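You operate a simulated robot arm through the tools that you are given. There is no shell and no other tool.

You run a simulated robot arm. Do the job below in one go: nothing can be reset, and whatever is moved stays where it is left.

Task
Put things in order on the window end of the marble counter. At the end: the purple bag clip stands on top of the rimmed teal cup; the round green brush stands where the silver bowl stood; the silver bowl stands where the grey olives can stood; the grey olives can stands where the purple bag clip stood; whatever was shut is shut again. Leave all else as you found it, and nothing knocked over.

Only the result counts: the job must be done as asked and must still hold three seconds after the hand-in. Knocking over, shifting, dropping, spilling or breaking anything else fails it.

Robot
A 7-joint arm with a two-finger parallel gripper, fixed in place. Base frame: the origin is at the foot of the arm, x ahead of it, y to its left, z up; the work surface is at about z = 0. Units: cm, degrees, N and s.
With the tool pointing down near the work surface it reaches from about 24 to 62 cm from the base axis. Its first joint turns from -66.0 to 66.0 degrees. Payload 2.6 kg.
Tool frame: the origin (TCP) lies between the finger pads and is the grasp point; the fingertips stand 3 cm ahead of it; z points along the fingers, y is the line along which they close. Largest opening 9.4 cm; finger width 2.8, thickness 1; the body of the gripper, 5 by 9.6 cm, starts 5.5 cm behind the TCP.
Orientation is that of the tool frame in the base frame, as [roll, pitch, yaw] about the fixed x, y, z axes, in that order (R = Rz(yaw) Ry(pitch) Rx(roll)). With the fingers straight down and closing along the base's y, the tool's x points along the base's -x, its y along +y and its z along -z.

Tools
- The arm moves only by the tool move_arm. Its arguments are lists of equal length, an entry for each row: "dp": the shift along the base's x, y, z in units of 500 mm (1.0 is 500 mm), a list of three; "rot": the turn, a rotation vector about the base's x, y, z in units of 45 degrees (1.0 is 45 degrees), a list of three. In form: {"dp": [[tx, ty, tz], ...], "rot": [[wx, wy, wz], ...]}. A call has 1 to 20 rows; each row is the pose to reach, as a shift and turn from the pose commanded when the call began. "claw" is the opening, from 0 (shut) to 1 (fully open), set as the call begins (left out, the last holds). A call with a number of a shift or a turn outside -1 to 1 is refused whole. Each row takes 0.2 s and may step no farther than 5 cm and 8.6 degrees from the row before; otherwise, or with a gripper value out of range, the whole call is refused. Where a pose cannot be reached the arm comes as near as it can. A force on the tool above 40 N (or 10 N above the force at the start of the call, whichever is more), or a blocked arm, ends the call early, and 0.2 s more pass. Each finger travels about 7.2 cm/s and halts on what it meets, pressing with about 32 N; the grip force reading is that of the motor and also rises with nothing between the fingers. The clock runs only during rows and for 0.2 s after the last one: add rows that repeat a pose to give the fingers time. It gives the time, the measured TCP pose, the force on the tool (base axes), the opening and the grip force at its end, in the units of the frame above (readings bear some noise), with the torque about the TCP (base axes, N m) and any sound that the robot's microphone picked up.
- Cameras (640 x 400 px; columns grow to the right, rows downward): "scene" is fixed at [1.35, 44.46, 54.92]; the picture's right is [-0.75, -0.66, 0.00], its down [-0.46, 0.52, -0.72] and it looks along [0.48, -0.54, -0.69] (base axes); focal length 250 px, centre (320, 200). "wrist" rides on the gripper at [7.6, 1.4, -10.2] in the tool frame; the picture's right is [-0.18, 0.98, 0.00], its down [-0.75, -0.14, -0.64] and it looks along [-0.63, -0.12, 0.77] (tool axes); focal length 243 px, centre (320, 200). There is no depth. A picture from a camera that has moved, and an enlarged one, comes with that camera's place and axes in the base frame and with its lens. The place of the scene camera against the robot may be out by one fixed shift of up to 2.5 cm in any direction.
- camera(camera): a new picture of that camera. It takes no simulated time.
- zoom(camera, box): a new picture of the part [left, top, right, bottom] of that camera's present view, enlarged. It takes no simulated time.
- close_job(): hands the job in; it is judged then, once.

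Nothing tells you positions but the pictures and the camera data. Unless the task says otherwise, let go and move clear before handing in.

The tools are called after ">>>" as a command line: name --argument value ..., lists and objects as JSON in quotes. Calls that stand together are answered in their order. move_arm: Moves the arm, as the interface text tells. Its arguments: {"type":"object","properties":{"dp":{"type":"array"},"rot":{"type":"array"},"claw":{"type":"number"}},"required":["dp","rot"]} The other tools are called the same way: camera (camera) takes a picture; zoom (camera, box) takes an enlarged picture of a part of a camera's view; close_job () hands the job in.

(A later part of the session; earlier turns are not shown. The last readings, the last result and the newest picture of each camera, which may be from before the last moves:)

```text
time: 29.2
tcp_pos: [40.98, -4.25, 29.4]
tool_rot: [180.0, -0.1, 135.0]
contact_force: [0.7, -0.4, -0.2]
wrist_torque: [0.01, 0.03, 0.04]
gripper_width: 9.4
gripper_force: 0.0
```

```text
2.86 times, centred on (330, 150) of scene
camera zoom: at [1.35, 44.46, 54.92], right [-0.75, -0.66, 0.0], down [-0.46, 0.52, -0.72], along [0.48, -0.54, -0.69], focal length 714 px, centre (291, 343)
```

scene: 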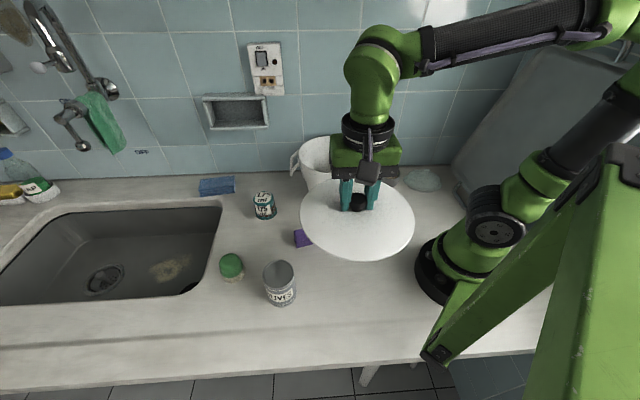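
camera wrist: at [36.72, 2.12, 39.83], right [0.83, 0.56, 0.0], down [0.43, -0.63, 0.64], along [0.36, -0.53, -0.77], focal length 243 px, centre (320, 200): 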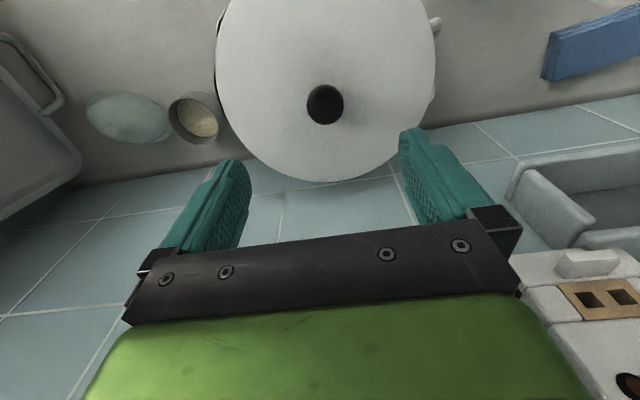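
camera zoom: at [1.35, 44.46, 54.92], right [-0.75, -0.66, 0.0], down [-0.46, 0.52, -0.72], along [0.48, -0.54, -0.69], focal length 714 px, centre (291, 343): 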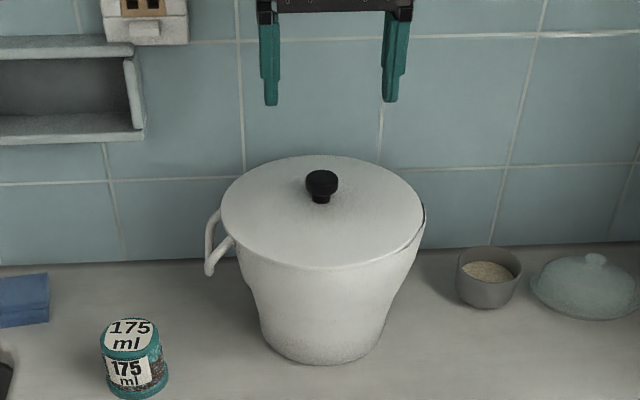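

The lid seems to have shifted slightly on release; I'll look closely.

>>> zoom --camera "wrist" --box '[200, 0, 460, 190]'

>>> zoom --camera "scene" --box '[290, 130, 370, 190]'

```text
2.11 times, centred on (330, 95) of wrist
camera zoom: at [36.72, 2.12, 39.83], right [0.83, 0.56, 0.0], down [0.43, -0.63, 0.64], along [0.36, -0.53, -0.77], focal length 511 px, centre (299, 421)
```

zoom: 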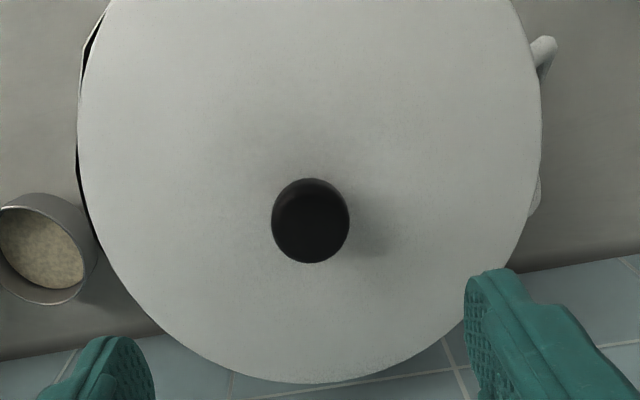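

```text
6.67 times, centred on (330, 160) of scene
camera zoom: at [1.35, 44.46, 54.92], right [-0.75, -0.66, 0.0], down [-0.46, 0.52, -0.72], along [0.48, -0.54, -0.69], focal length 1666 px, centre (253, 467)
```

zoom: 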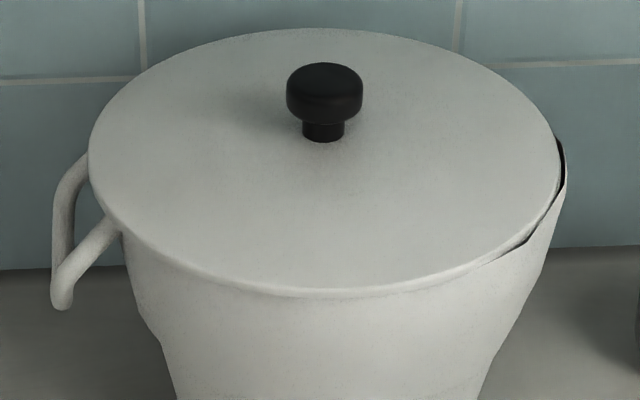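

The lid slid about 0.4–0.5 cm along the finger axis when released, exposing a bit of rim on one side. I'll regrip the knob at the original centre, which pushes it back to centre, then check.

>>> move_arm --dp '[[0, 0, -0.08], [0, 0, -0.15], [0, 0, -0.185], [0, 0, -0.195]]' --rot '[[0, 0, 0], [0, 0, 0], [0, 0, 0], [0, 0, 0]]'

>>> zoom --camera "wrist" --box '[200, 80, 440, 230]'

>>> move_arm --dp '[[0, 0, 0], [0, 0, 0], [0, 0, 0], [0, 0, 0]]' --rot '[[0, 0, 0], [0, 0, 0], [0, 0, 0], [0, 0, 0]]' --claw 0

>>> zoom --camera "wrist" --box '[120, 0, 520, 230]'

>>> zoom --camera "scene" --box '[290, 130, 370, 190]'

```text
time: 30.2
tcp_pos: [41.07, -4.25, 19.61]
tool_rot: [-180.0, 0.0, 135.0]
contact_force: [-0.7, 0.2, 0.6]
wrist_torque: [0.03, 0.02, 0.02]
gripper_width: 9.4
gripper_force: 0.0
```

```text
2.67 times, centred on (320, 155) of wrist
camera zoom: at [36.73, 2.14, 30.13], right [0.83, 0.56, 0.0], down [0.43, -0.63, 0.64], along [0.36, -0.53, -0.77], focal length 647 px, centre (320, 320)
```

zoom: 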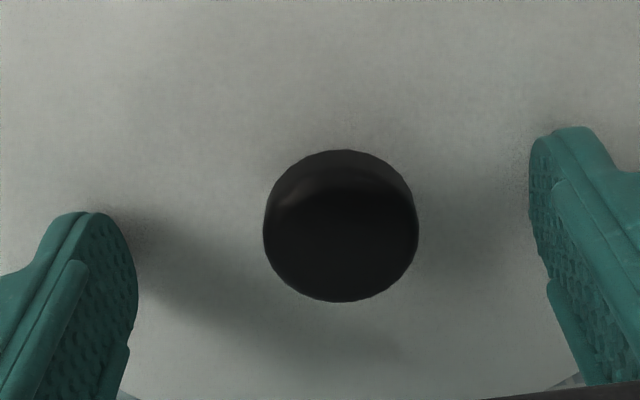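

```text
time: 31.2
tcp_pos: [40.98, -4.3, 19.55]
tool_rot: [180.0, 0.1, 134.9]
contact_force: [0.3, 0.6, -0.2]
wrist_torque: [0.02, -0.02, -0.02]
gripper_width: 3.04
gripper_force: 31.3
```

```text
1.60 times, centred on (320, 115) of wrist
camera zoom: at [36.72, 2.13, 30.16], right [0.82, 0.57, 0.0], down [0.43, -0.63, 0.64], along [0.36, -0.53, -0.77], focal length 388 px, centre (320, 336)
```

zoom: 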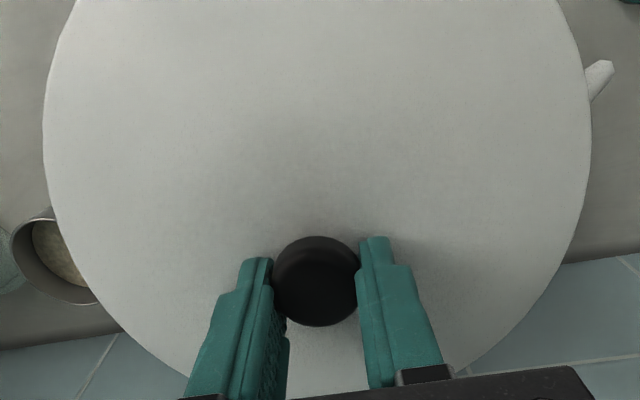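

```text
6.67 times, centred on (330, 160) of scene
camera zoom: at [1.35, 44.46, 54.92], right [-0.75, -0.66, 0.0], down [-0.46, 0.52, -0.72], along [0.48, -0.54, -0.69], focal length 1666 px, centre (253, 467)
```

zoom: 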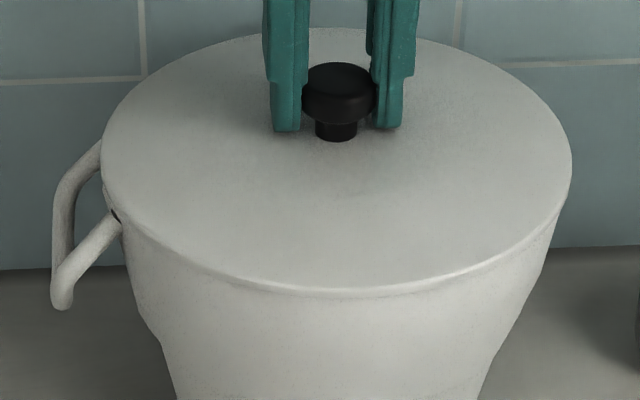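

The lid is centred on the pot again and resting. Releasing gently and checking.

>>> move_arm --dp '[[0, 0, 0], [0, 0, 0], [0, 0, 0]]' --rot '[[0, 0, 0], [0, 0, 0], [0, 0, 0]]' --claw 0.6

>>> zoom --camera "scene" --box '[290, 130, 370, 190]'

>>> zoom --camera "wrist" --box '[120, 0, 520, 230]'

```text
time: 32.0
tcp_pos: [41.06, -4.35, 19.77]
tool_rot: [179.9, 0.0, 135.0]
contact_force: [0.0, 0.8, 0.2]
wrist_torque: [0.03, -0.03, 0.0]
gripper_width: 5.61
gripper_force: 0.1
```

```text
6.67 times, centred on (330, 160) of scene
camera zoom: at [1.35, 44.46, 54.92], right [-0.75, -0.66, 0.0], down [-0.46, 0.52, -0.72], along [0.48, -0.54, -0.69], focal length 1666 px, centre (253, 467)
```

zoom: 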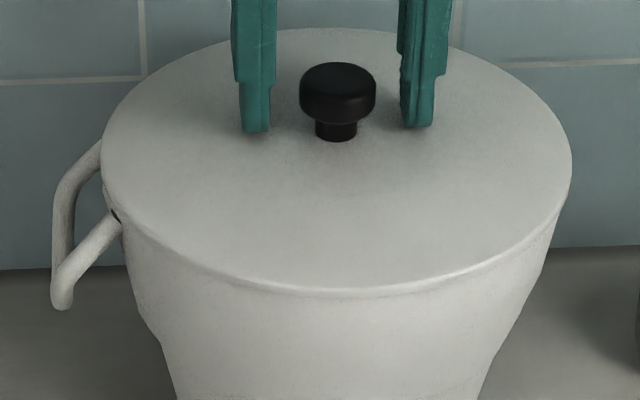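

```text
1.60 times, centred on (320, 115) of wrist
camera zoom: at [36.72, 2.14, 30.16], right [0.82, 0.57, 0.0], down [0.43, -0.63, 0.64], along [0.36, -0.53, -0.77], focal length 388 px, centre (320, 336)
```

zoom: 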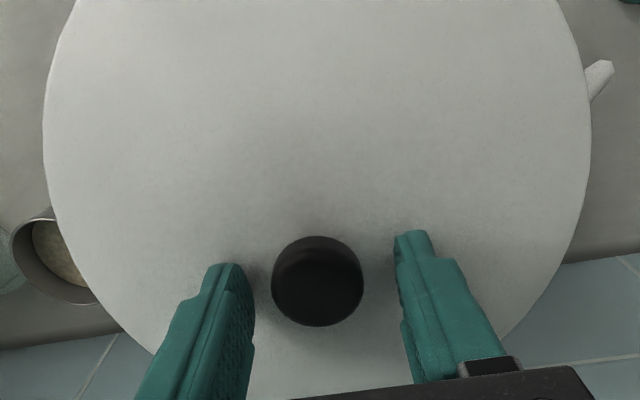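

The lid is back exactly as it was. Next: rise and go over the purple clip to measure it and the cup.

>>> move_arm --dp '[[0, 0, 0.06], [0, 0, 0.14], [0, 0, 0.2], [-0.032, 0.077, 0.19], [-0.064, 0.154, 0.17], [-0.096, 0.232, 0.15], [-0.128, 0.309, 0.13], [-0.16, 0.386, 0.11]]' --rot '[[0, 0, 0], [0, 0, 0], [0, 0, 0], [0, 0, 0], [0, 0, 0], [0, 0, 0], [0, 0, 0], [0, 0, 0]]' --claw 1

>>> camera --camera "wrist"

>>> camera --camera "scene"

```text
time: 33.8
tcp_pos: [32.83, 15.26, 25.13]
tool_rot: [179.9, 0.0, 135.0]
contact_force: [0.3, 0.1, -0.2]
wrist_torque: [-0.03, 0.01, 0.0]
gripper_width: 9.4
gripper_force: 0.0
```

```text
taken
camera wrist: at [28.51, 21.72, 35.47], right [0.83, 0.56, 0.0], down [0.43, -0.63, 0.64], along [0.36, -0.53, -0.77], focal length 243 px, centre (320, 200)
```

wrist: 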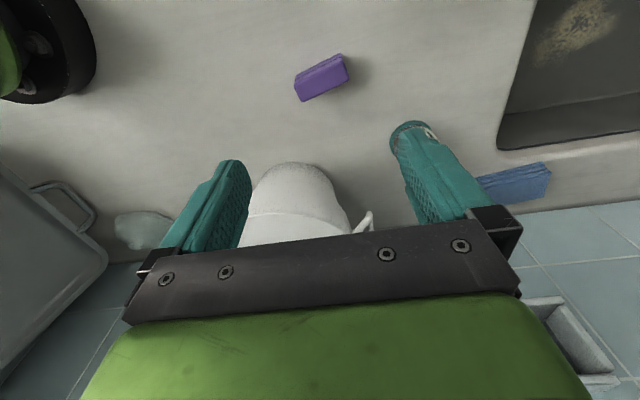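

```text
taken
```

scene: 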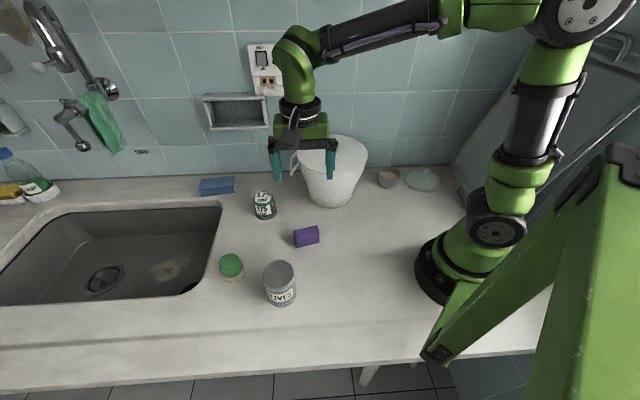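

>>> zoom --camera "wrist" --box '[270, 30, 380, 120]'

>>> zoom --camera "scene" --box '[240, 180, 340, 250]'

```text
4.44 times, centred on (325, 75) of wrist
camera zoom: at [28.51, 21.72, 35.47], right [0.83, 0.56, 0.0], down [0.43, -0.63, 0.64], along [0.36, -0.53, -0.77], focal length 1078 px, centre (298, 756)
```

zoom: 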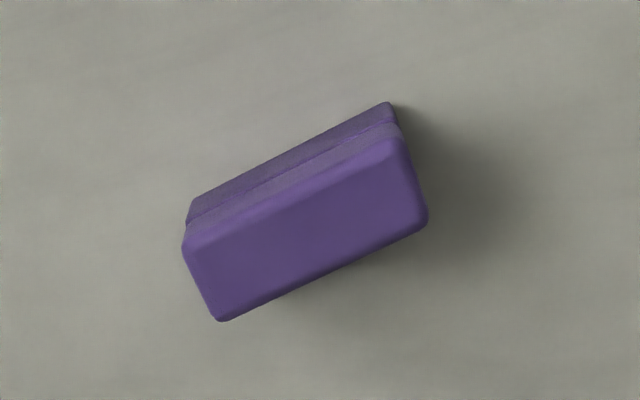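

```text
5.71 times, centred on (290, 215) of scene
camera zoom: at [1.35, 44.45, 54.92], right [-0.75, -0.66, 0.0], down [-0.46, 0.52, -0.72], along [0.48, -0.54, -0.69], focal length 1428 px, centre (491, 114)
```

zoom: 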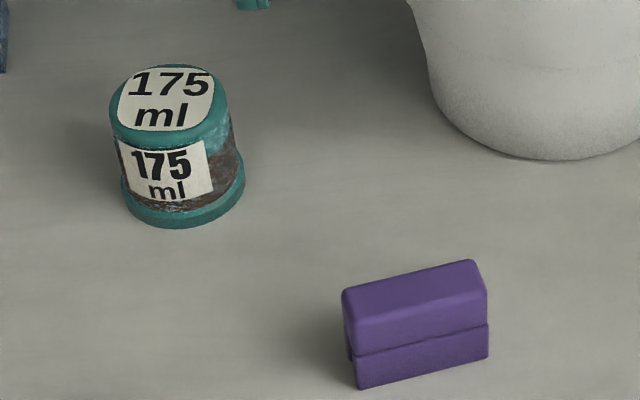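

The clip is about 6.2 × 2.2 × 4.5 cm, centred near (32.95, 15.35) with its long axis at about 58° from x. Before picking it up I'll measure the teal cup from above.

>>> move_arm --dp '[[0.08, 0.002, -0.015], [0.16, 0.004, -0.03], [0.24, 0.006, -0.045], [0.32, 0.008, -0.06]]' --rot '[[0, 0, 0], [0, 0, 0], [0, 0, 0], [0, 0, 0]]'

>>> camera --camera "wrist"

>>> zoom --camera "wrist" --box '[260, 30, 400, 150]'

```text
time: 34.8
tcp_pos: [48.91, 15.59, 22.34]
tool_rot: [-179.9, 0.0, 135.2]
contact_force: [-0.3, 0.3, -0.1]
wrist_torque: [0.03, -0.03, -0.02]
gripper_width: 9.39
gripper_force: 0.1
```

```text
taken
camera wrist: at [44.61, 21.89, 32.67], right [0.82, 0.57, 0.0], down [0.43, -0.63, 0.64], along [0.36, -0.53, -0.77], focal length 243 px, centre (320, 200)
```

wrist: 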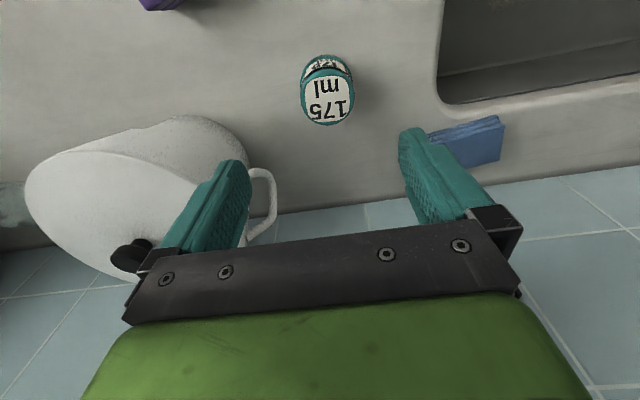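

```text
3.33 times, centred on (330, 90) of wrist
camera zoom: at [44.61, 21.89, 32.67], right [0.82, 0.57, 0.0], down [0.43, -0.63, 0.64], along [0.36, -0.53, -0.77], focal length 809 px, centre (287, 567)
```

zoom: 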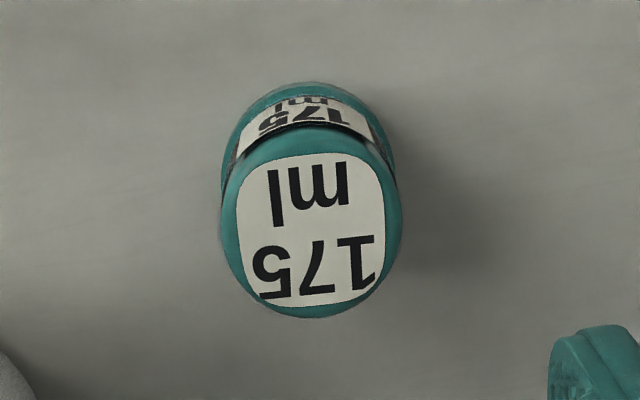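

The cup's top is at about (49.8, 15.5), z ≈ 5.5. Now back over the clip, turned so the fingers close along its long axis.

>>> move_arm --dp '[[-0.08, -0.001, 0], [-0.16, -0.002, 0], [-0.24, -0.003, 0], [-0.321, -0.0034, 0], [-0.321, -0.0034, -0.08], [-0.321, -0.0034, -0.16], [-0.321, -0.0034, -0.24]]' --rot '[[0, 0, 0.08], [0, 0, 0.16], [0, 0, 0.24], [0, 0, 0.298], [0, 0, 0.298], [0, 0, 0.298], [0, 0, 0.298]]'

>>> camera --camera "wrist"

>>> zoom --camera "scene" --box '[220, 130, 400, 260]'

```text
time: 36.4
tcp_pos: [32.95, 15.5, 10.28]
tool_rot: [180.0, 0.1, 148.4]
contact_force: [0.0, -0.2, 0.1]
wrist_torque: [0.01, 0.0, 0.0]
gripper_width: 9.4
gripper_force: 0.1
```

```text
taken
camera wrist: at [27.3, 20.67, 20.73], right [0.67, 0.74, 0.0], down [0.57, -0.52, 0.64], along [0.48, -0.43, -0.77], focal length 243 px, centre (320, 200)
```

wrist: 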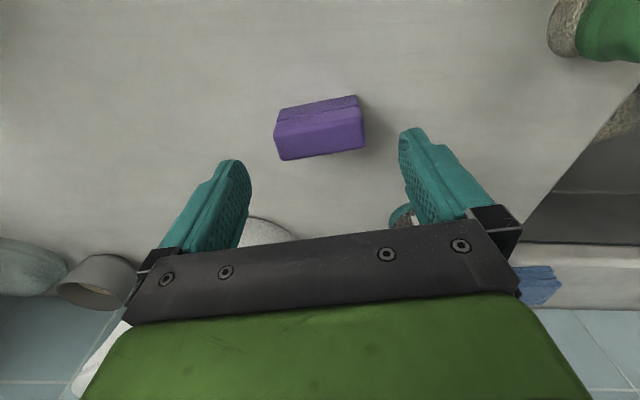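

```text
3.08 times, centred on (310, 195) of scene
camera zoom: at [1.35, 44.46, 54.92], right [-0.75, -0.66, 0.0], down [-0.46, 0.52, -0.72], along [0.48, -0.54, -0.69], focal length 769 px, centre (351, 215)
```

zoom: 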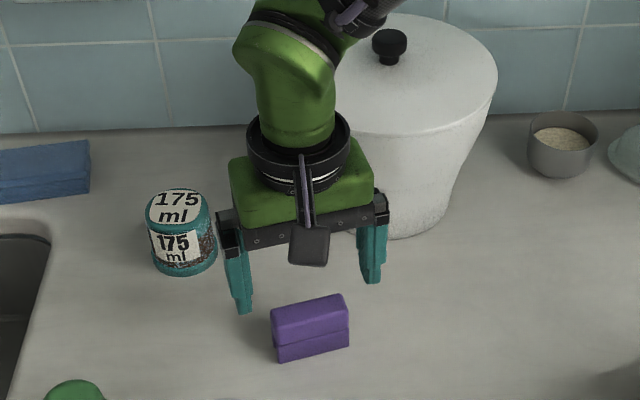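

The clip is centred and aligned between the fingers. Descending and closing.

>>> move_arm --dp '[[0, 0, -0.05], [0, 0, -0.1], [0, 0, -0.125]]' --rot '[[0, 0, 0], [0, 0, 0], [0, 0, 0]]'

>>> move_arm --dp '[[0, 0, 0], [0, 0, 0], [0, 0, 0], [0, 0, 0]]' --rot '[[0, 0, 0], [0, 0, 0], [0, 0, 0], [0, 0, 0]]' --claw 0

>>> camera --camera "wrist"

>>> zoom --camera "scene" --box '[240, 160, 380, 260]'

```text
time: 37.2
tcp_pos: [33.02, 15.39, 3.94]
tool_rot: [180.0, 0.0, 148.4]
contact_force: [-0.2, -0.7, -0.3]
wrist_torque: [0.01, -0.01, 0.02]
gripper_width: 9.4
gripper_force: 0.0
```

```text
time: 38.2
tcp_pos: [33.05, 15.29, 3.96]
tool_rot: [-180.0, 0.0, 148.4]
contact_force: [0.1, -0.5, 0.0]
wrist_torque: [0.0, 0.02, 0.0]
gripper_width: 6.66
gripper_force: 32.5
```

```text
taken
camera wrist: at [27.43, 20.59, 14.46], right [0.67, 0.74, 0.0], down [0.57, -0.51, 0.64], along [0.48, -0.43, -0.77], focal length 243 px, centre (320, 200)
```

wrist: 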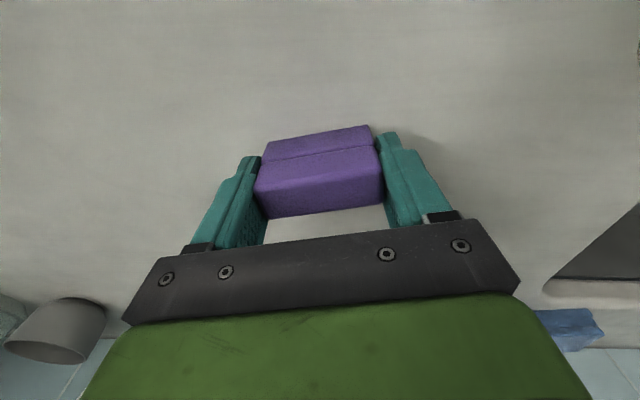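

```text
4.00 times, centred on (310, 210) of scene
camera zoom: at [1.35, 44.46, 54.92], right [-0.75, -0.66, 0.0], down [-0.46, 0.52, -0.72], along [0.48, -0.54, -0.69], focal length 1000 px, centre (360, 160)
```

zoom: 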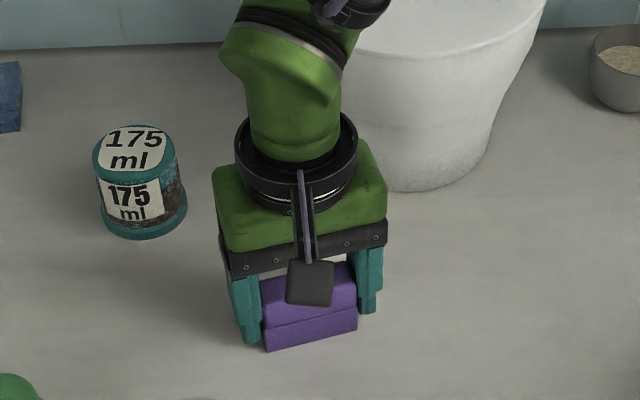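

The clip is gripped (6.66 cm). Lifting it and carrying it over the cup.

>>> move_arm --dp '[[0, 0, 0.02], [0, 0, 0.08], [0, 0, 0.16], [0, 0, 0.24], [0.07, 0.001, 0.24], [0.14, 0.0015, 0.24], [0.21, 0.002, 0.24], [0.28, 0.0025, 0.24], [0.337, 0.003, 0.24], [0.337, 0.003, 0.22]]' --rot '[[0, 0, 0], [0, 0, 0], [0, 0, 0], [0, 0, 0], [0, 0, 0], [0, 0, 0], [0, 0, 0], [0, 0, 0], [0, 0, 0], [0, 0, 0]]'

>>> camera --camera "wrist"

>>> zoom --camera "scene" --box '[190, 110, 340, 240]'

```text
time: 40.4
tcp_pos: [49.9, 15.56, 14.96]
tool_rot: [-179.9, 0.0, 148.3]
contact_force: [-0.3, -0.9, 0.1]
wrist_torque: [0.0, -0.04, 0.01]
gripper_width: 6.67
gripper_force: 31.3
```

```text
taken
camera wrist: at [44.17, 20.85, 25.34], right [0.67, 0.74, 0.0], down [0.57, -0.51, 0.64], along [0.48, -0.43, -0.77], focal length 243 px, centre (320, 200)
```

wrist: 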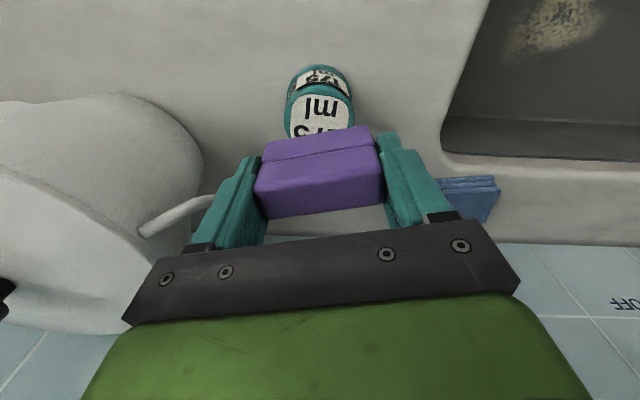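

```text
3.08 times, centred on (265, 175) of scene
camera zoom: at [1.36, 44.46, 54.92], right [-0.75, -0.66, 0.0], down [-0.46, 0.52, -0.72], along [0.48, -0.54, -0.69], focal length 769 px, centre (489, 277)
```

zoom: 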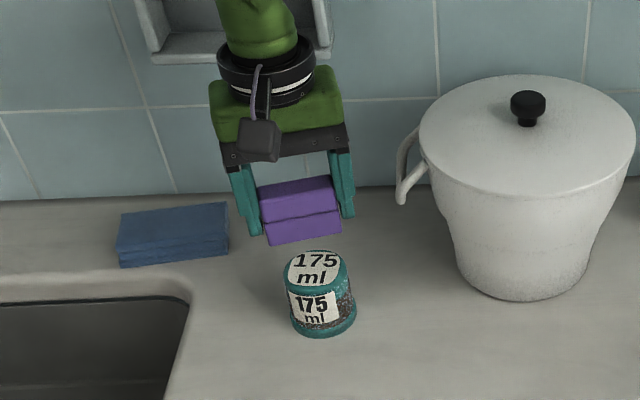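

The clip is aligned over the cup. Lowering slowly until contact.

>>> move_arm --dp '[[0, 0, -0.04], [0, 0, -0.075], [0, 0, -0.09]]' --rot '[[0, 0, 0], [0, 0, 0], [0, 0, 0]]'

>>> zoom --camera "scene" --box '[210, 140, 320, 230]'

>>> camera --camera "wrist"

```text
time: 41.2
tcp_pos: [49.87, 15.51, 10.28]
tool_rot: [-180.0, 0.1, 148.4]
contact_force: [0.2, 0.5, -0.7]
wrist_torque: [0.03, 0.01, 0.02]
gripper_width: 6.69
gripper_force: 31.2
```

```text
4.44 times, centred on (265, 185) of scene
camera zoom: at [1.35, 44.46, 54.92], right [-0.75, -0.66, 0.0], down [-0.46, 0.52, -0.72], along [0.48, -0.54, -0.69], focal length 1111 px, centre (564, 267)
```

zoom: 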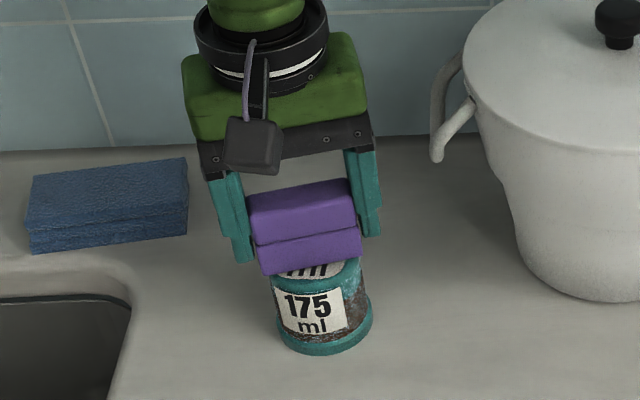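

```text
taken
camera wrist: at [44.15, 20.74, 20.81], right [0.67, 0.74, 0.0], down [0.57, -0.51, 0.64], along [0.48, -0.43, -0.77], focal length 243 px, centre (320, 200)
```

wrist: 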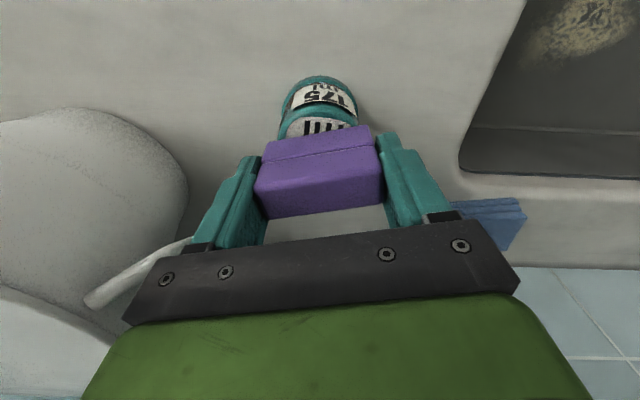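

>>> move_arm --dp '[[0, 0, -0.004], [0, 0, -0.008], [0, 0, -0.012]]' --rot '[[0, 0, 0], [0, 0, 0], [0, 0, 0]]'

>>> zoom --camera "scene" --box '[230, 160, 300, 230]'

```text
time: 42.0
tcp_pos: [49.97, 15.56, 10.12]
tool_rot: [179.7, 0.1, 148.4]
contact_force: [-4.7, -0.9, 23.2]
wrist_torque: [0.03, 0.19, -0.03]
gripper_width: 6.72
gripper_force: 31.5
```

```text
5.71 times, centred on (265, 195) of scene
camera zoom: at [1.34, 44.45, 54.93], right [-0.75, -0.66, 0.0], down [-0.46, 0.52, -0.72], along [0.48, -0.54, -0.69], focal length 1428 px, centre (634, 229)
```

zoom: 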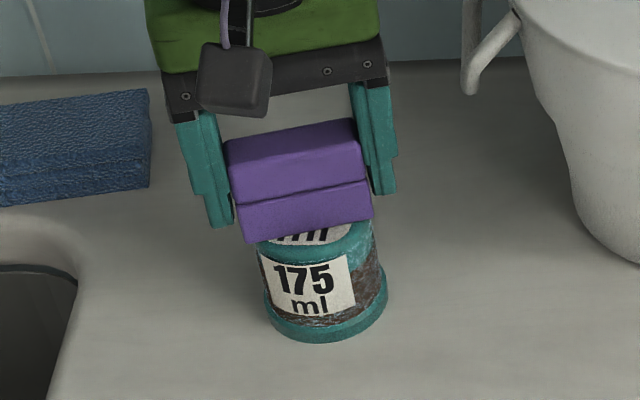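

Contact with the cup top. I'll relieve the push before releasing.

>>> move_arm --dp '[[0, 0, 0.003], [0, 0, 0.005]]' --rot '[[0, 0, 0], [0, 0, 0]]'

```text
time: 42.6
tcp_pos: [50.03, 15.55, 9.94]
tool_rot: [179.9, 0.2, 148.5]
contact_force: [5.1, 3.6, 13.6]
wrist_torque: [0.29, -0.23, -0.04]
gripper_width: 6.67
gripper_force: 32.0
```

>>> move_arm --dp '[[0, 0, 0.002], [0, 0, 0.002]]' --rot '[[0, 0, 0], [0, 0, 0]]'

>>> zoom --camera "scene" --box '[230, 160, 300, 230]'

>>> zoom --camera "wrist" --box '[220, 50, 420, 230]'

```text
time: 43.2
tcp_pos: [49.64, 15.33, 10.02]
tool_rot: [-179.8, 0.0, 148.5]
contact_force: [2.8, 0.7, 8.0]
wrist_torque: [0.26, -0.22, -0.02]
gripper_width: 6.68
gripper_force: 32.4
```

```text
5.71 times, centred on (265, 195) of scene
camera zoom: at [1.35, 44.46, 54.92], right [-0.75, -0.66, 0.0], down [-0.46, 0.52, -0.72], along [0.48, -0.54, -0.69], focal length 1428 px, centre (634, 229)
```

zoom: 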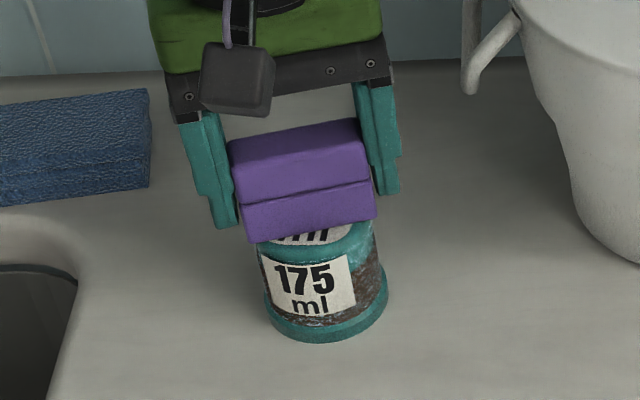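

```text
2.22 times, centred on (320, 140) of wrist
camera zoom: at [44.17, 20.67, 20.46], right [0.67, 0.74, 0.0], down [0.57, -0.51, 0.64], along [0.47, -0.43, -0.77], focal length 539 px, centre (320, 333)
```

zoom: 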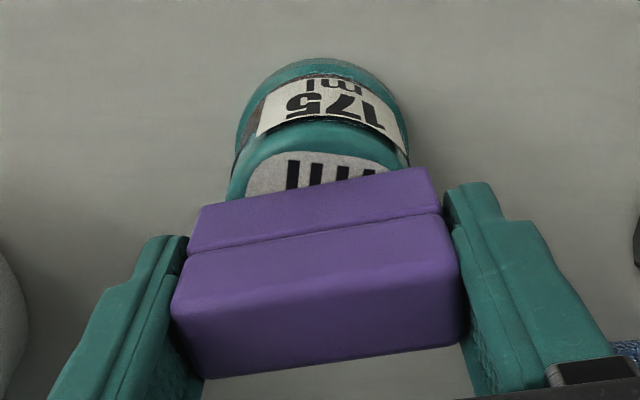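

>>> move_arm --dp '[[0, 0, 0.002], [0, 0, 0.002], [0, 0, 0.002]]' --rot '[[0, 0, 0], [0, 0, 0], [0, 0, 0]]'

```text
time: 44.0
tcp_pos: [49.83, 15.44, 10.15]
tool_rot: [-179.9, 0.0, 148.4]
contact_force: [-0.7, -0.2, -1.0]
wrist_torque: [0.01, -0.01, -0.02]
gripper_width: 6.69
gripper_force: 31.9
```

The clip rests on the cup with practically no residual force. Releasing.

>>> move_arm --dp '[[0, 0, -0.001], [0, 0, -0.001], [0, 0, -0.001]]' --rot '[[0, 0, 0], [0, 0, 0], [0, 0, 0]]' --claw 1

>>> zoom --camera "scene" --box '[230, 160, 300, 230]'

>>> zoom --camera "wrist" --box '[220, 50, 420, 230]'

```text
time: 44.8
tcp_pos: [49.81, 15.4, 10.18]
tool_rot: [180.0, 0.1, 148.3]
contact_force: [-0.4, -0.3, 0.9]
wrist_torque: [0.0, 0.0, 0.01]
gripper_width: 9.4
gripper_force: 0.0
```

```text
5.71 times, centred on (265, 195) of scene
camera zoom: at [1.35, 44.46, 54.92], right [-0.75, -0.66, 0.0], down [-0.46, 0.52, -0.72], along [0.48, -0.54, -0.69], focal length 1428 px, centre (634, 229)
```

zoom: 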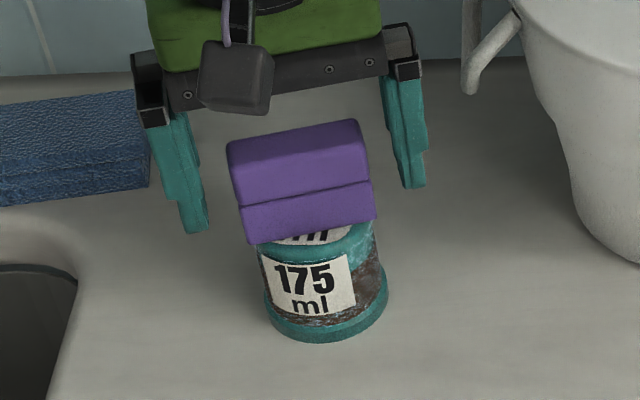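

```text
2.22 times, centred on (320, 140) of wrist
camera zoom: at [44.15, 20.72, 20.57], right [0.67, 0.74, 0.0], down [0.57, -0.51, 0.64], along [0.48, -0.43, -0.77], focal length 539 px, centre (320, 333)
```

zoom: 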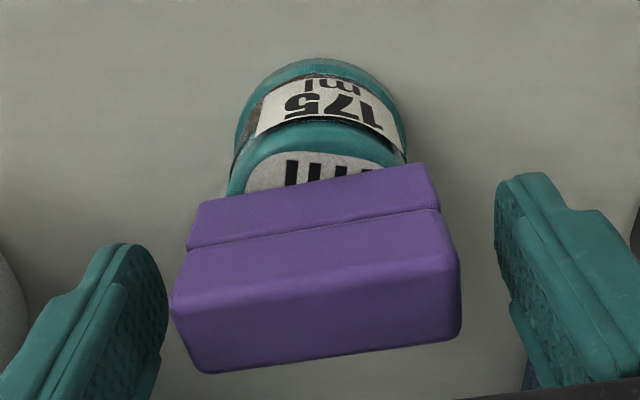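

The clip stands on the cup. Rising straight up and moving over the olives can.

>>> move_arm --dp '[[0, 0, 0.04], [0, 0, 0.12], [0, 0, 0.2], [0, 0, 0.28], [-0.064, 0.041, 0.28], [-0.128, 0.081, 0.28], [-0.192, 0.122, 0.28], [-0.256, 0.162, 0.28], [-0.32, 0.203, 0.28], [-0.385, 0.243, 0.28], [-0.45, 0.284, 0.26]]' --rot '[[0, 0, 0], [0, 0, 0], [0, 0, 0], [0, 0, 0], [0, 0, 0], [0, 0, 0], [0, 0, 0], [0, 0, 0], [0, 0, 0], [0, 0, 0], [0, 0, 0]]'

>>> camera --camera "wrist"

>>> camera --camera "scene"

```text
time: 47.2
tcp_pos: [27.43, 29.79, 23.05]
tool_rot: [180.0, 0.0, 148.4]
contact_force: [0.3, -0.1, -0.6]
wrist_torque: [0.02, 0.0, 0.01]
gripper_width: 9.39
gripper_force: 0.0
```

```text
taken
camera wrist: at [21.85, 35.0, 33.46], right [0.67, 0.74, 0.0], down [0.57, -0.52, 0.64], along [0.48, -0.43, -0.77], focal length 243 px, centre (320, 200)
```

wrist: 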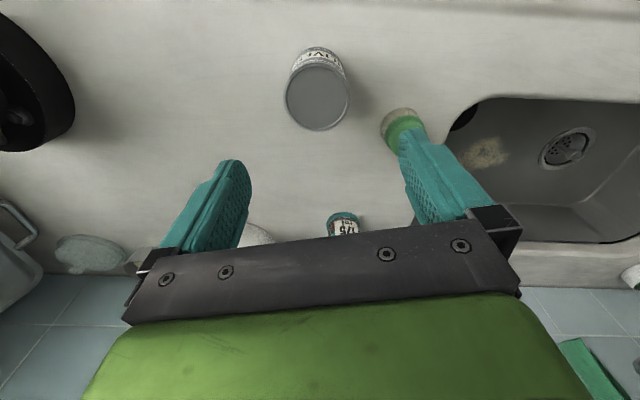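

```text
taken
```

scene: 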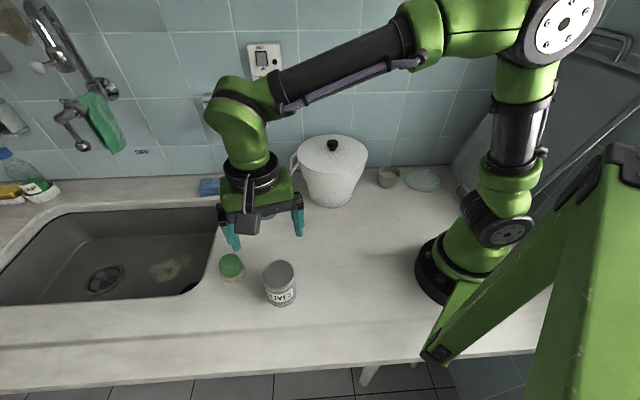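

>>> zoom --camera "wrist" --box '[260, 30, 440, 170]'

```text
2.86 times, centred on (350, 100) of wrist
camera zoom: at [21.85, 35.0, 33.46], right [0.67, 0.74, 0.0], down [0.57, -0.52, 0.64], along [0.48, -0.43, -0.77], focal length 693 px, centre (234, 486)
```

zoom: 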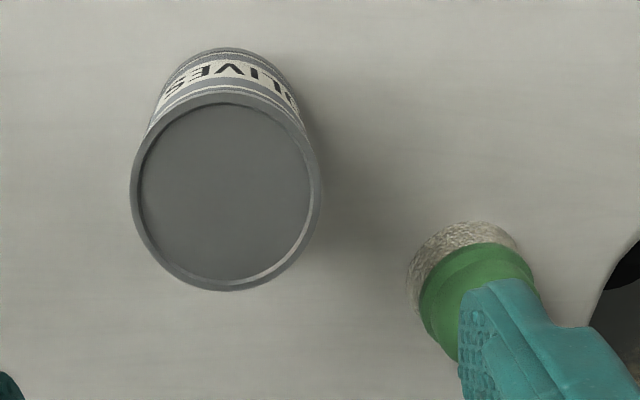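

The can's centre is about (27.25, 29.65), radius 3.25, height 8.6. It's right below the gripper; descending to grasp it.

>>> move_arm --dp '[[-0.001, -0.001, -0.08], [-0.001, -0.001, -0.16], [-0.001, -0.001, -0.22]]' --rot '[[0, 0, 0], [0, 0, 0], [0, 0, 0]]'

>>> camera --camera "wrist"

>>> zoom --camera "scene" --box '[200, 180, 340, 320]'

```text
time: 48.0
tcp_pos: [27.3, 29.64, 12.04]
tool_rot: [179.9, -0.1, 148.4]
contact_force: [0.3, 0.1, -0.2]
wrist_torque: [0.0, 0.02, -0.01]
gripper_width: 9.41
gripper_force: 0.0
```

```text
taken
camera wrist: at [21.67, 34.88, 22.44], right [0.67, 0.74, 0.0], down [0.57, -0.52, 0.64], along [0.48, -0.43, -0.77], focal length 243 px, centre (320, 200)
```

wrist: 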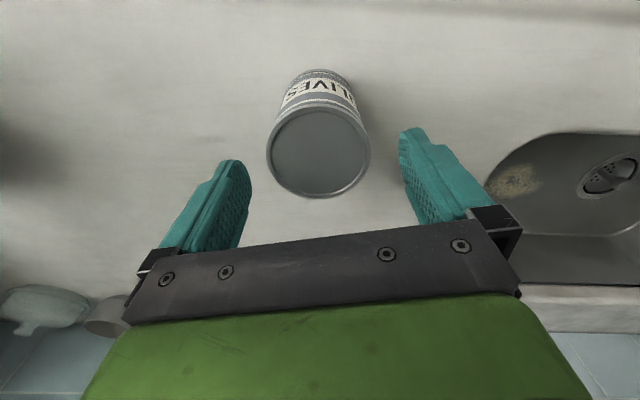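

```text
2.86 times, centred on (270, 250) of scene
camera zoom: at [1.35, 44.46, 54.92], right [-0.75, -0.66, 0.0], down [-0.46, 0.52, -0.72], along [0.48, -0.54, -0.69], focal length 714 px, centre (463, 57)
```

zoom: 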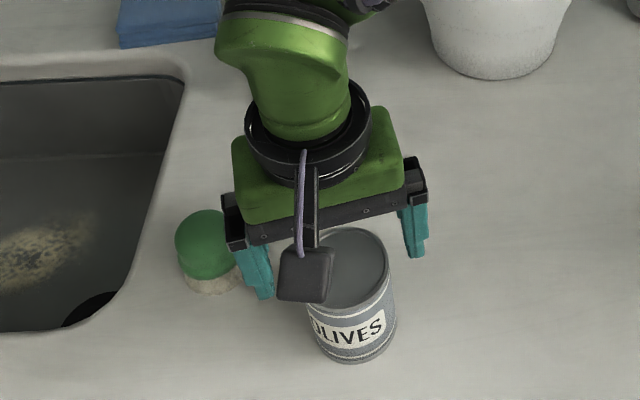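

>>> move_arm --dp '[[-0.002, 0.001, -0.05], [-0.002, 0.001, -0.1], [-0.002, 0.001, -0.126]]' --rot '[[0, 0, 0], [0, 0, 0], [0, 0, 0]]'

>>> move_arm --dp '[[0, 0, 0], [0, 0, 0], [0, 0, 0], [0, 0, 0]]' --rot '[[0, 0, 0], [0, 0, 0], [0, 0, 0], [0, 0, 0]]' --claw 0

>>> camera --camera "wrist"

>>> zoom --camera "scene" --box '[200, 180, 340, 320]'

```text
time: 48.8
tcp_pos: [27.13, 29.7, 5.8]
tool_rot: [-180.0, -0.1, 148.4]
contact_force: [0.4, -0.3, 0.2]
wrist_torque: [-0.03, 0.01, -0.02]
gripper_width: 9.39
gripper_force: 0.1
```

```text
time: 49.8
tcp_pos: [27.25, 29.71, 5.88]
tool_rot: [180.0, 0.0, 148.4]
contact_force: [-0.4, -0.2, 0.1]
wrist_torque: [-0.02, 0.03, 0.0]
gripper_width: 6.43
gripper_force: 31.9
```

```text
taken
camera wrist: at [21.48, 34.98, 16.26], right [0.67, 0.74, 0.0], down [0.57, -0.51, 0.64], along [0.48, -0.43, -0.77], focal length 243 px, centre (320, 200)
```

wrist: 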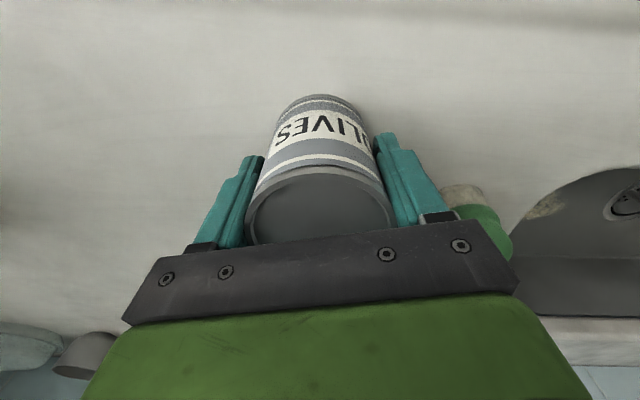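

```text
2.86 times, centred on (270, 250) of scene
camera zoom: at [1.35, 44.46, 54.92], right [-0.75, -0.66, 0.0], down [-0.46, 0.52, -0.72], along [0.48, -0.54, -0.69], focal length 714 px, centre (463, 57)
```

zoom: 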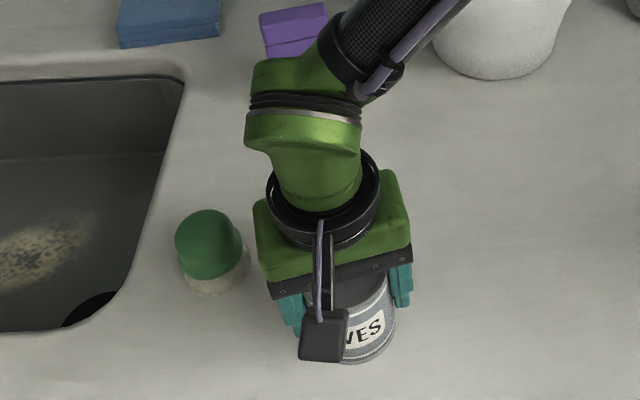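

The can is held (6.43 cm). Lifting and carrying it to the clip's old spot at (32.95, 15.35).

>>> move_arm --dp '[[0, 0, 0.01], [0, 0, 0.04], [0, 0, 0.1], [0.029, -0.0715, 0.13], [0.057, -0.143, 0.13], [0.086, -0.2145, 0.13], [0.114, -0.286, 0.13], [0.114, -0.286, 0.1], [0.114, -0.286, 0.05], [0.114, -0.286, 0.03]]' --rot '[[0, 0, 0], [0, 0, 0], [0, 0, 0], [0, 0, 0], [0, 0, 0], [0, 0, 0], [0, 0, 0], [0, 0, 0], [0, 0, 0], [0, 0, 0]]'

>>> camera --camera "wrist"

>>> zoom --camera "scene" --box '[220, 130, 400, 290]'

```text
time: 52.0
tcp_pos: [32.77, 15.3, 7.3]
tool_rot: [179.9, 0.0, 148.4]
contact_force: [-0.3, -1.0, -2.6]
wrist_torque: [0.02, -0.02, -0.01]
gripper_width: 6.43
gripper_force: 32.4
```

```text
taken
camera wrist: at [27.13, 20.51, 17.83], right [0.67, 0.74, 0.0], down [0.57, -0.51, 0.64], along [0.48, -0.43, -0.77], focal length 243 px, centre (320, 200)
```

wrist: 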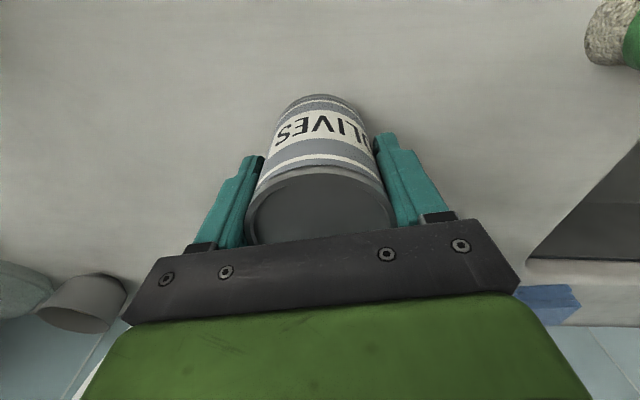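

```text
2.50 times, centred on (310, 210) of scene
camera zoom: at [1.35, 44.46, 54.92], right [-0.75, -0.66, 0.0], down [-0.46, 0.52, -0.72], along [0.48, -0.54, -0.69], focal length 625 px, centre (345, 175)
```

zoom: 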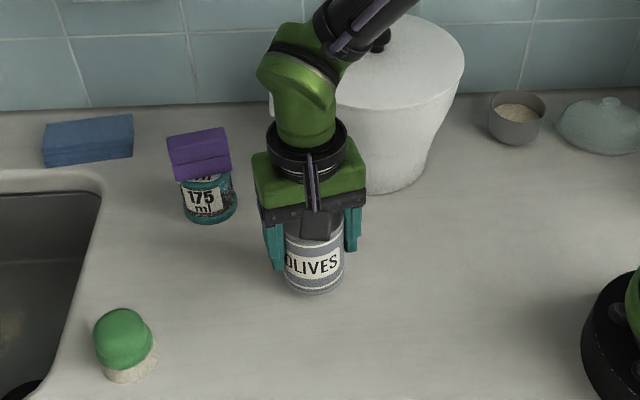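

>>> move_arm --dp '[[0, 0, -0.015], [0, 0, -0.026]]' --rot '[[0, 0, 0], [0, 0, 0]]'

>>> move_arm --dp '[[0, 0, -0.002], [0, 0, -0.004]]' --rot '[[0, 0, 0], [0, 0, 0]]'

```text
time: 52.6
tcp_pos: [32.9, 15.31, 6.05]
tool_rot: [-180.0, 0.0, 148.4]
contact_force: [0.9, -0.3, -2.4]
wrist_torque: [-0.02, 0.04, 0.0]
gripper_width: 6.44
gripper_force: 31.8
```

```text
time: 53.2
tcp_pos: [32.9, 15.3, 5.74]
tool_rot: [179.9, -0.1, 148.3]
contact_force: [0.0, -0.2, -2.6]
wrist_torque: [-0.01, -0.01, -0.02]
gripper_width: 6.42
gripper_force: 32.3
```

>>> move_arm --dp '[[0, 0, -0.002], [0, 0, -0.003]]' --rot '[[0, 0, 0], [0, 0, 0]]'

```text
time: 53.8
tcp_pos: [32.85, 15.28, 5.84]
tool_rot: [179.9, 0.2, 148.4]
contact_force: [-8.3, -5.8, 19.7]
wrist_torque: [-0.13, -0.08, -0.05]
gripper_width: 6.44
gripper_force: 31.9
```

Contact with the counter. Relieving slightly, then releasing.

>>> move_arm --dp '[[0, 0, 0.002], [0, 0, 0.0025]]' --rot '[[0, 0, 0], [0, 0, 0]]'

```text
time: 54.4
tcp_pos: [32.84, 15.46, 5.83]
tool_rot: [180.0, 0.0, 148.5]
contact_force: [0.8, 0.2, -0.1]
wrist_torque: [-0.03, -0.18, -0.02]
gripper_width: 6.46
gripper_force: 31.6
```

>>> move_arm --dp '[[0, 0, 0], [0, 0, 0], [0, 0, 0], [0, 0, 0.05], [0, 0, 0.12], [0, 0, 0.2], [0, 0, 0.28], [0, 0, 0.36]]' --rot '[[0, 0, 0], [0, 0, 0], [0, 0, 0], [0, 0, 0], [0, 0, 0], [0, 0, 0], [0, 0, 0], [0, 0, 0]]' --claw 1

>>> camera --camera "wrist"

>>> camera --camera "scene"

```text
time: 56.2
tcp_pos: [33.04, 14.99, 23.92]
tool_rot: [-179.9, 0.0, 148.5]
contact_force: [0.1, -0.2, -1.3]
wrist_torque: [0.0, -0.02, 0.02]
gripper_width: 9.42
gripper_force: 0.1
```

```text
taken
camera wrist: at [27.36, 20.28, 34.31], right [0.67, 0.74, 0.0], down [0.57, -0.51, 0.64], along [0.48, -0.43, -0.77], focal length 243 px, centre (320, 200)
```

wrist: 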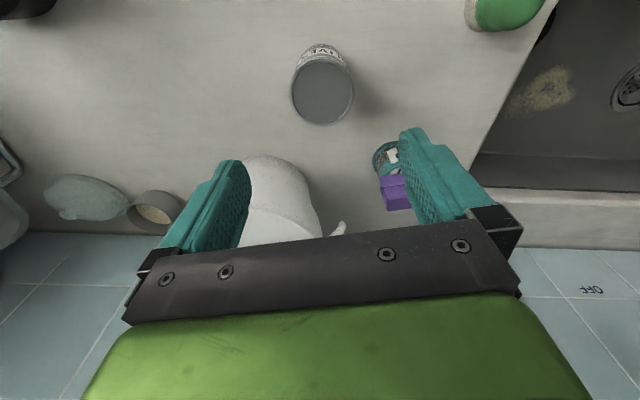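

```text
taken
```

scene: 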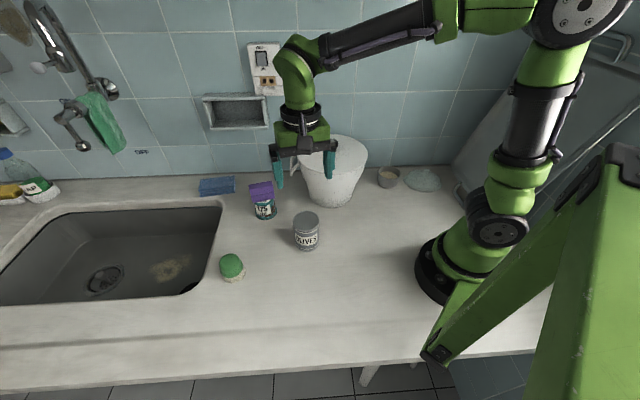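

The can stands at the clip's old spot, (33.0, 15.4). Next I'll fly over to the silver bowl, keeping above the pot's knob, and turn the fingers back to parallel with the wall.

>>> move_arm --dp '[[-0.002, -0.02, 0.05], [-0.01, -0.098, 0.07], [-0.02, -0.185, 0.07], [-0.029, -0.272, 0.07], [-0.038, -0.359, 0.07], [-0.047, -0.446, 0.07], [-0.056, -0.533, 0.06], [-0.066, -0.62, 0.04], [-0.075, -0.708, 0.02]]' --rot '[[0, 0, -0.03], [0, 0, -0.06], [0, 0, -0.09], [0, 0, -0.13], [0, 0, -0.17], [0, 0, -0.2], [0, 0, -0.24], [0, 0, -0.27], [0, 0, -0.298]]'

>>> camera --camera "wrist"

>>> camera --camera "scene"

```text
time: 58.2
tcp_pos: [29.11, -20.25, 24.92]
tool_rot: [-180.0, 0.0, 135.0]
contact_force: [0.4, 0.2, 0.2]
wrist_torque: [0.01, 0.0, -0.04]
gripper_width: 9.39
gripper_force: 0.1
```

```text
taken
camera wrist: at [24.73, -13.8, 35.3], right [0.83, 0.56, 0.0], down [0.43, -0.63, 0.64], along [0.36, -0.53, -0.77], focal length 243 px, centre (320, 200)
```

wrist: 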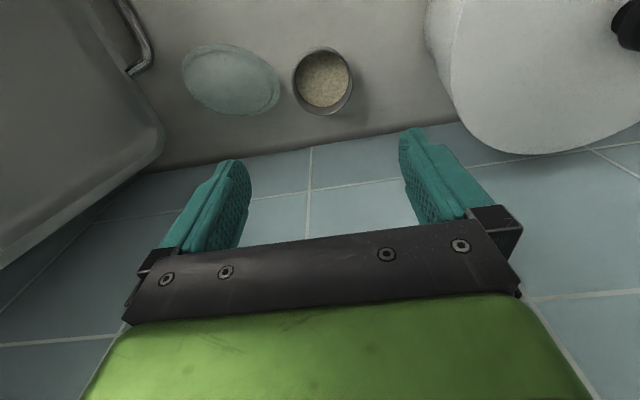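

```text
taken
```

scene: 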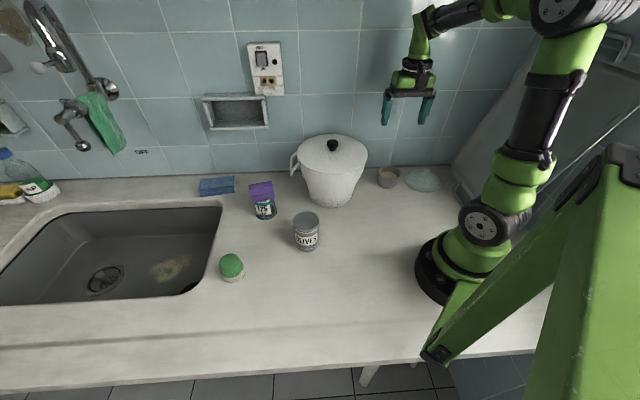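

>>> zoom --camera "wrist" --box '[170, 20, 390, 140]'

```text
2.91 times, centred on (280, 80) of wrist
camera zoom: at [24.73, -13.8, 35.3], right [0.83, 0.56, 0.0], down [0.43, -0.63, 0.64], along [0.36, -0.53, -0.77], focal length 706 px, centre (436, 549)
```

zoom: 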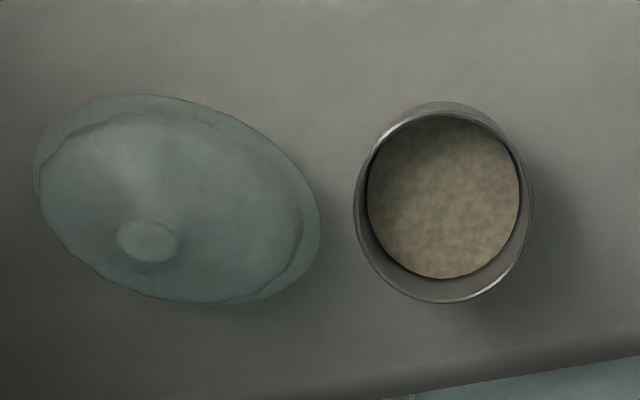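

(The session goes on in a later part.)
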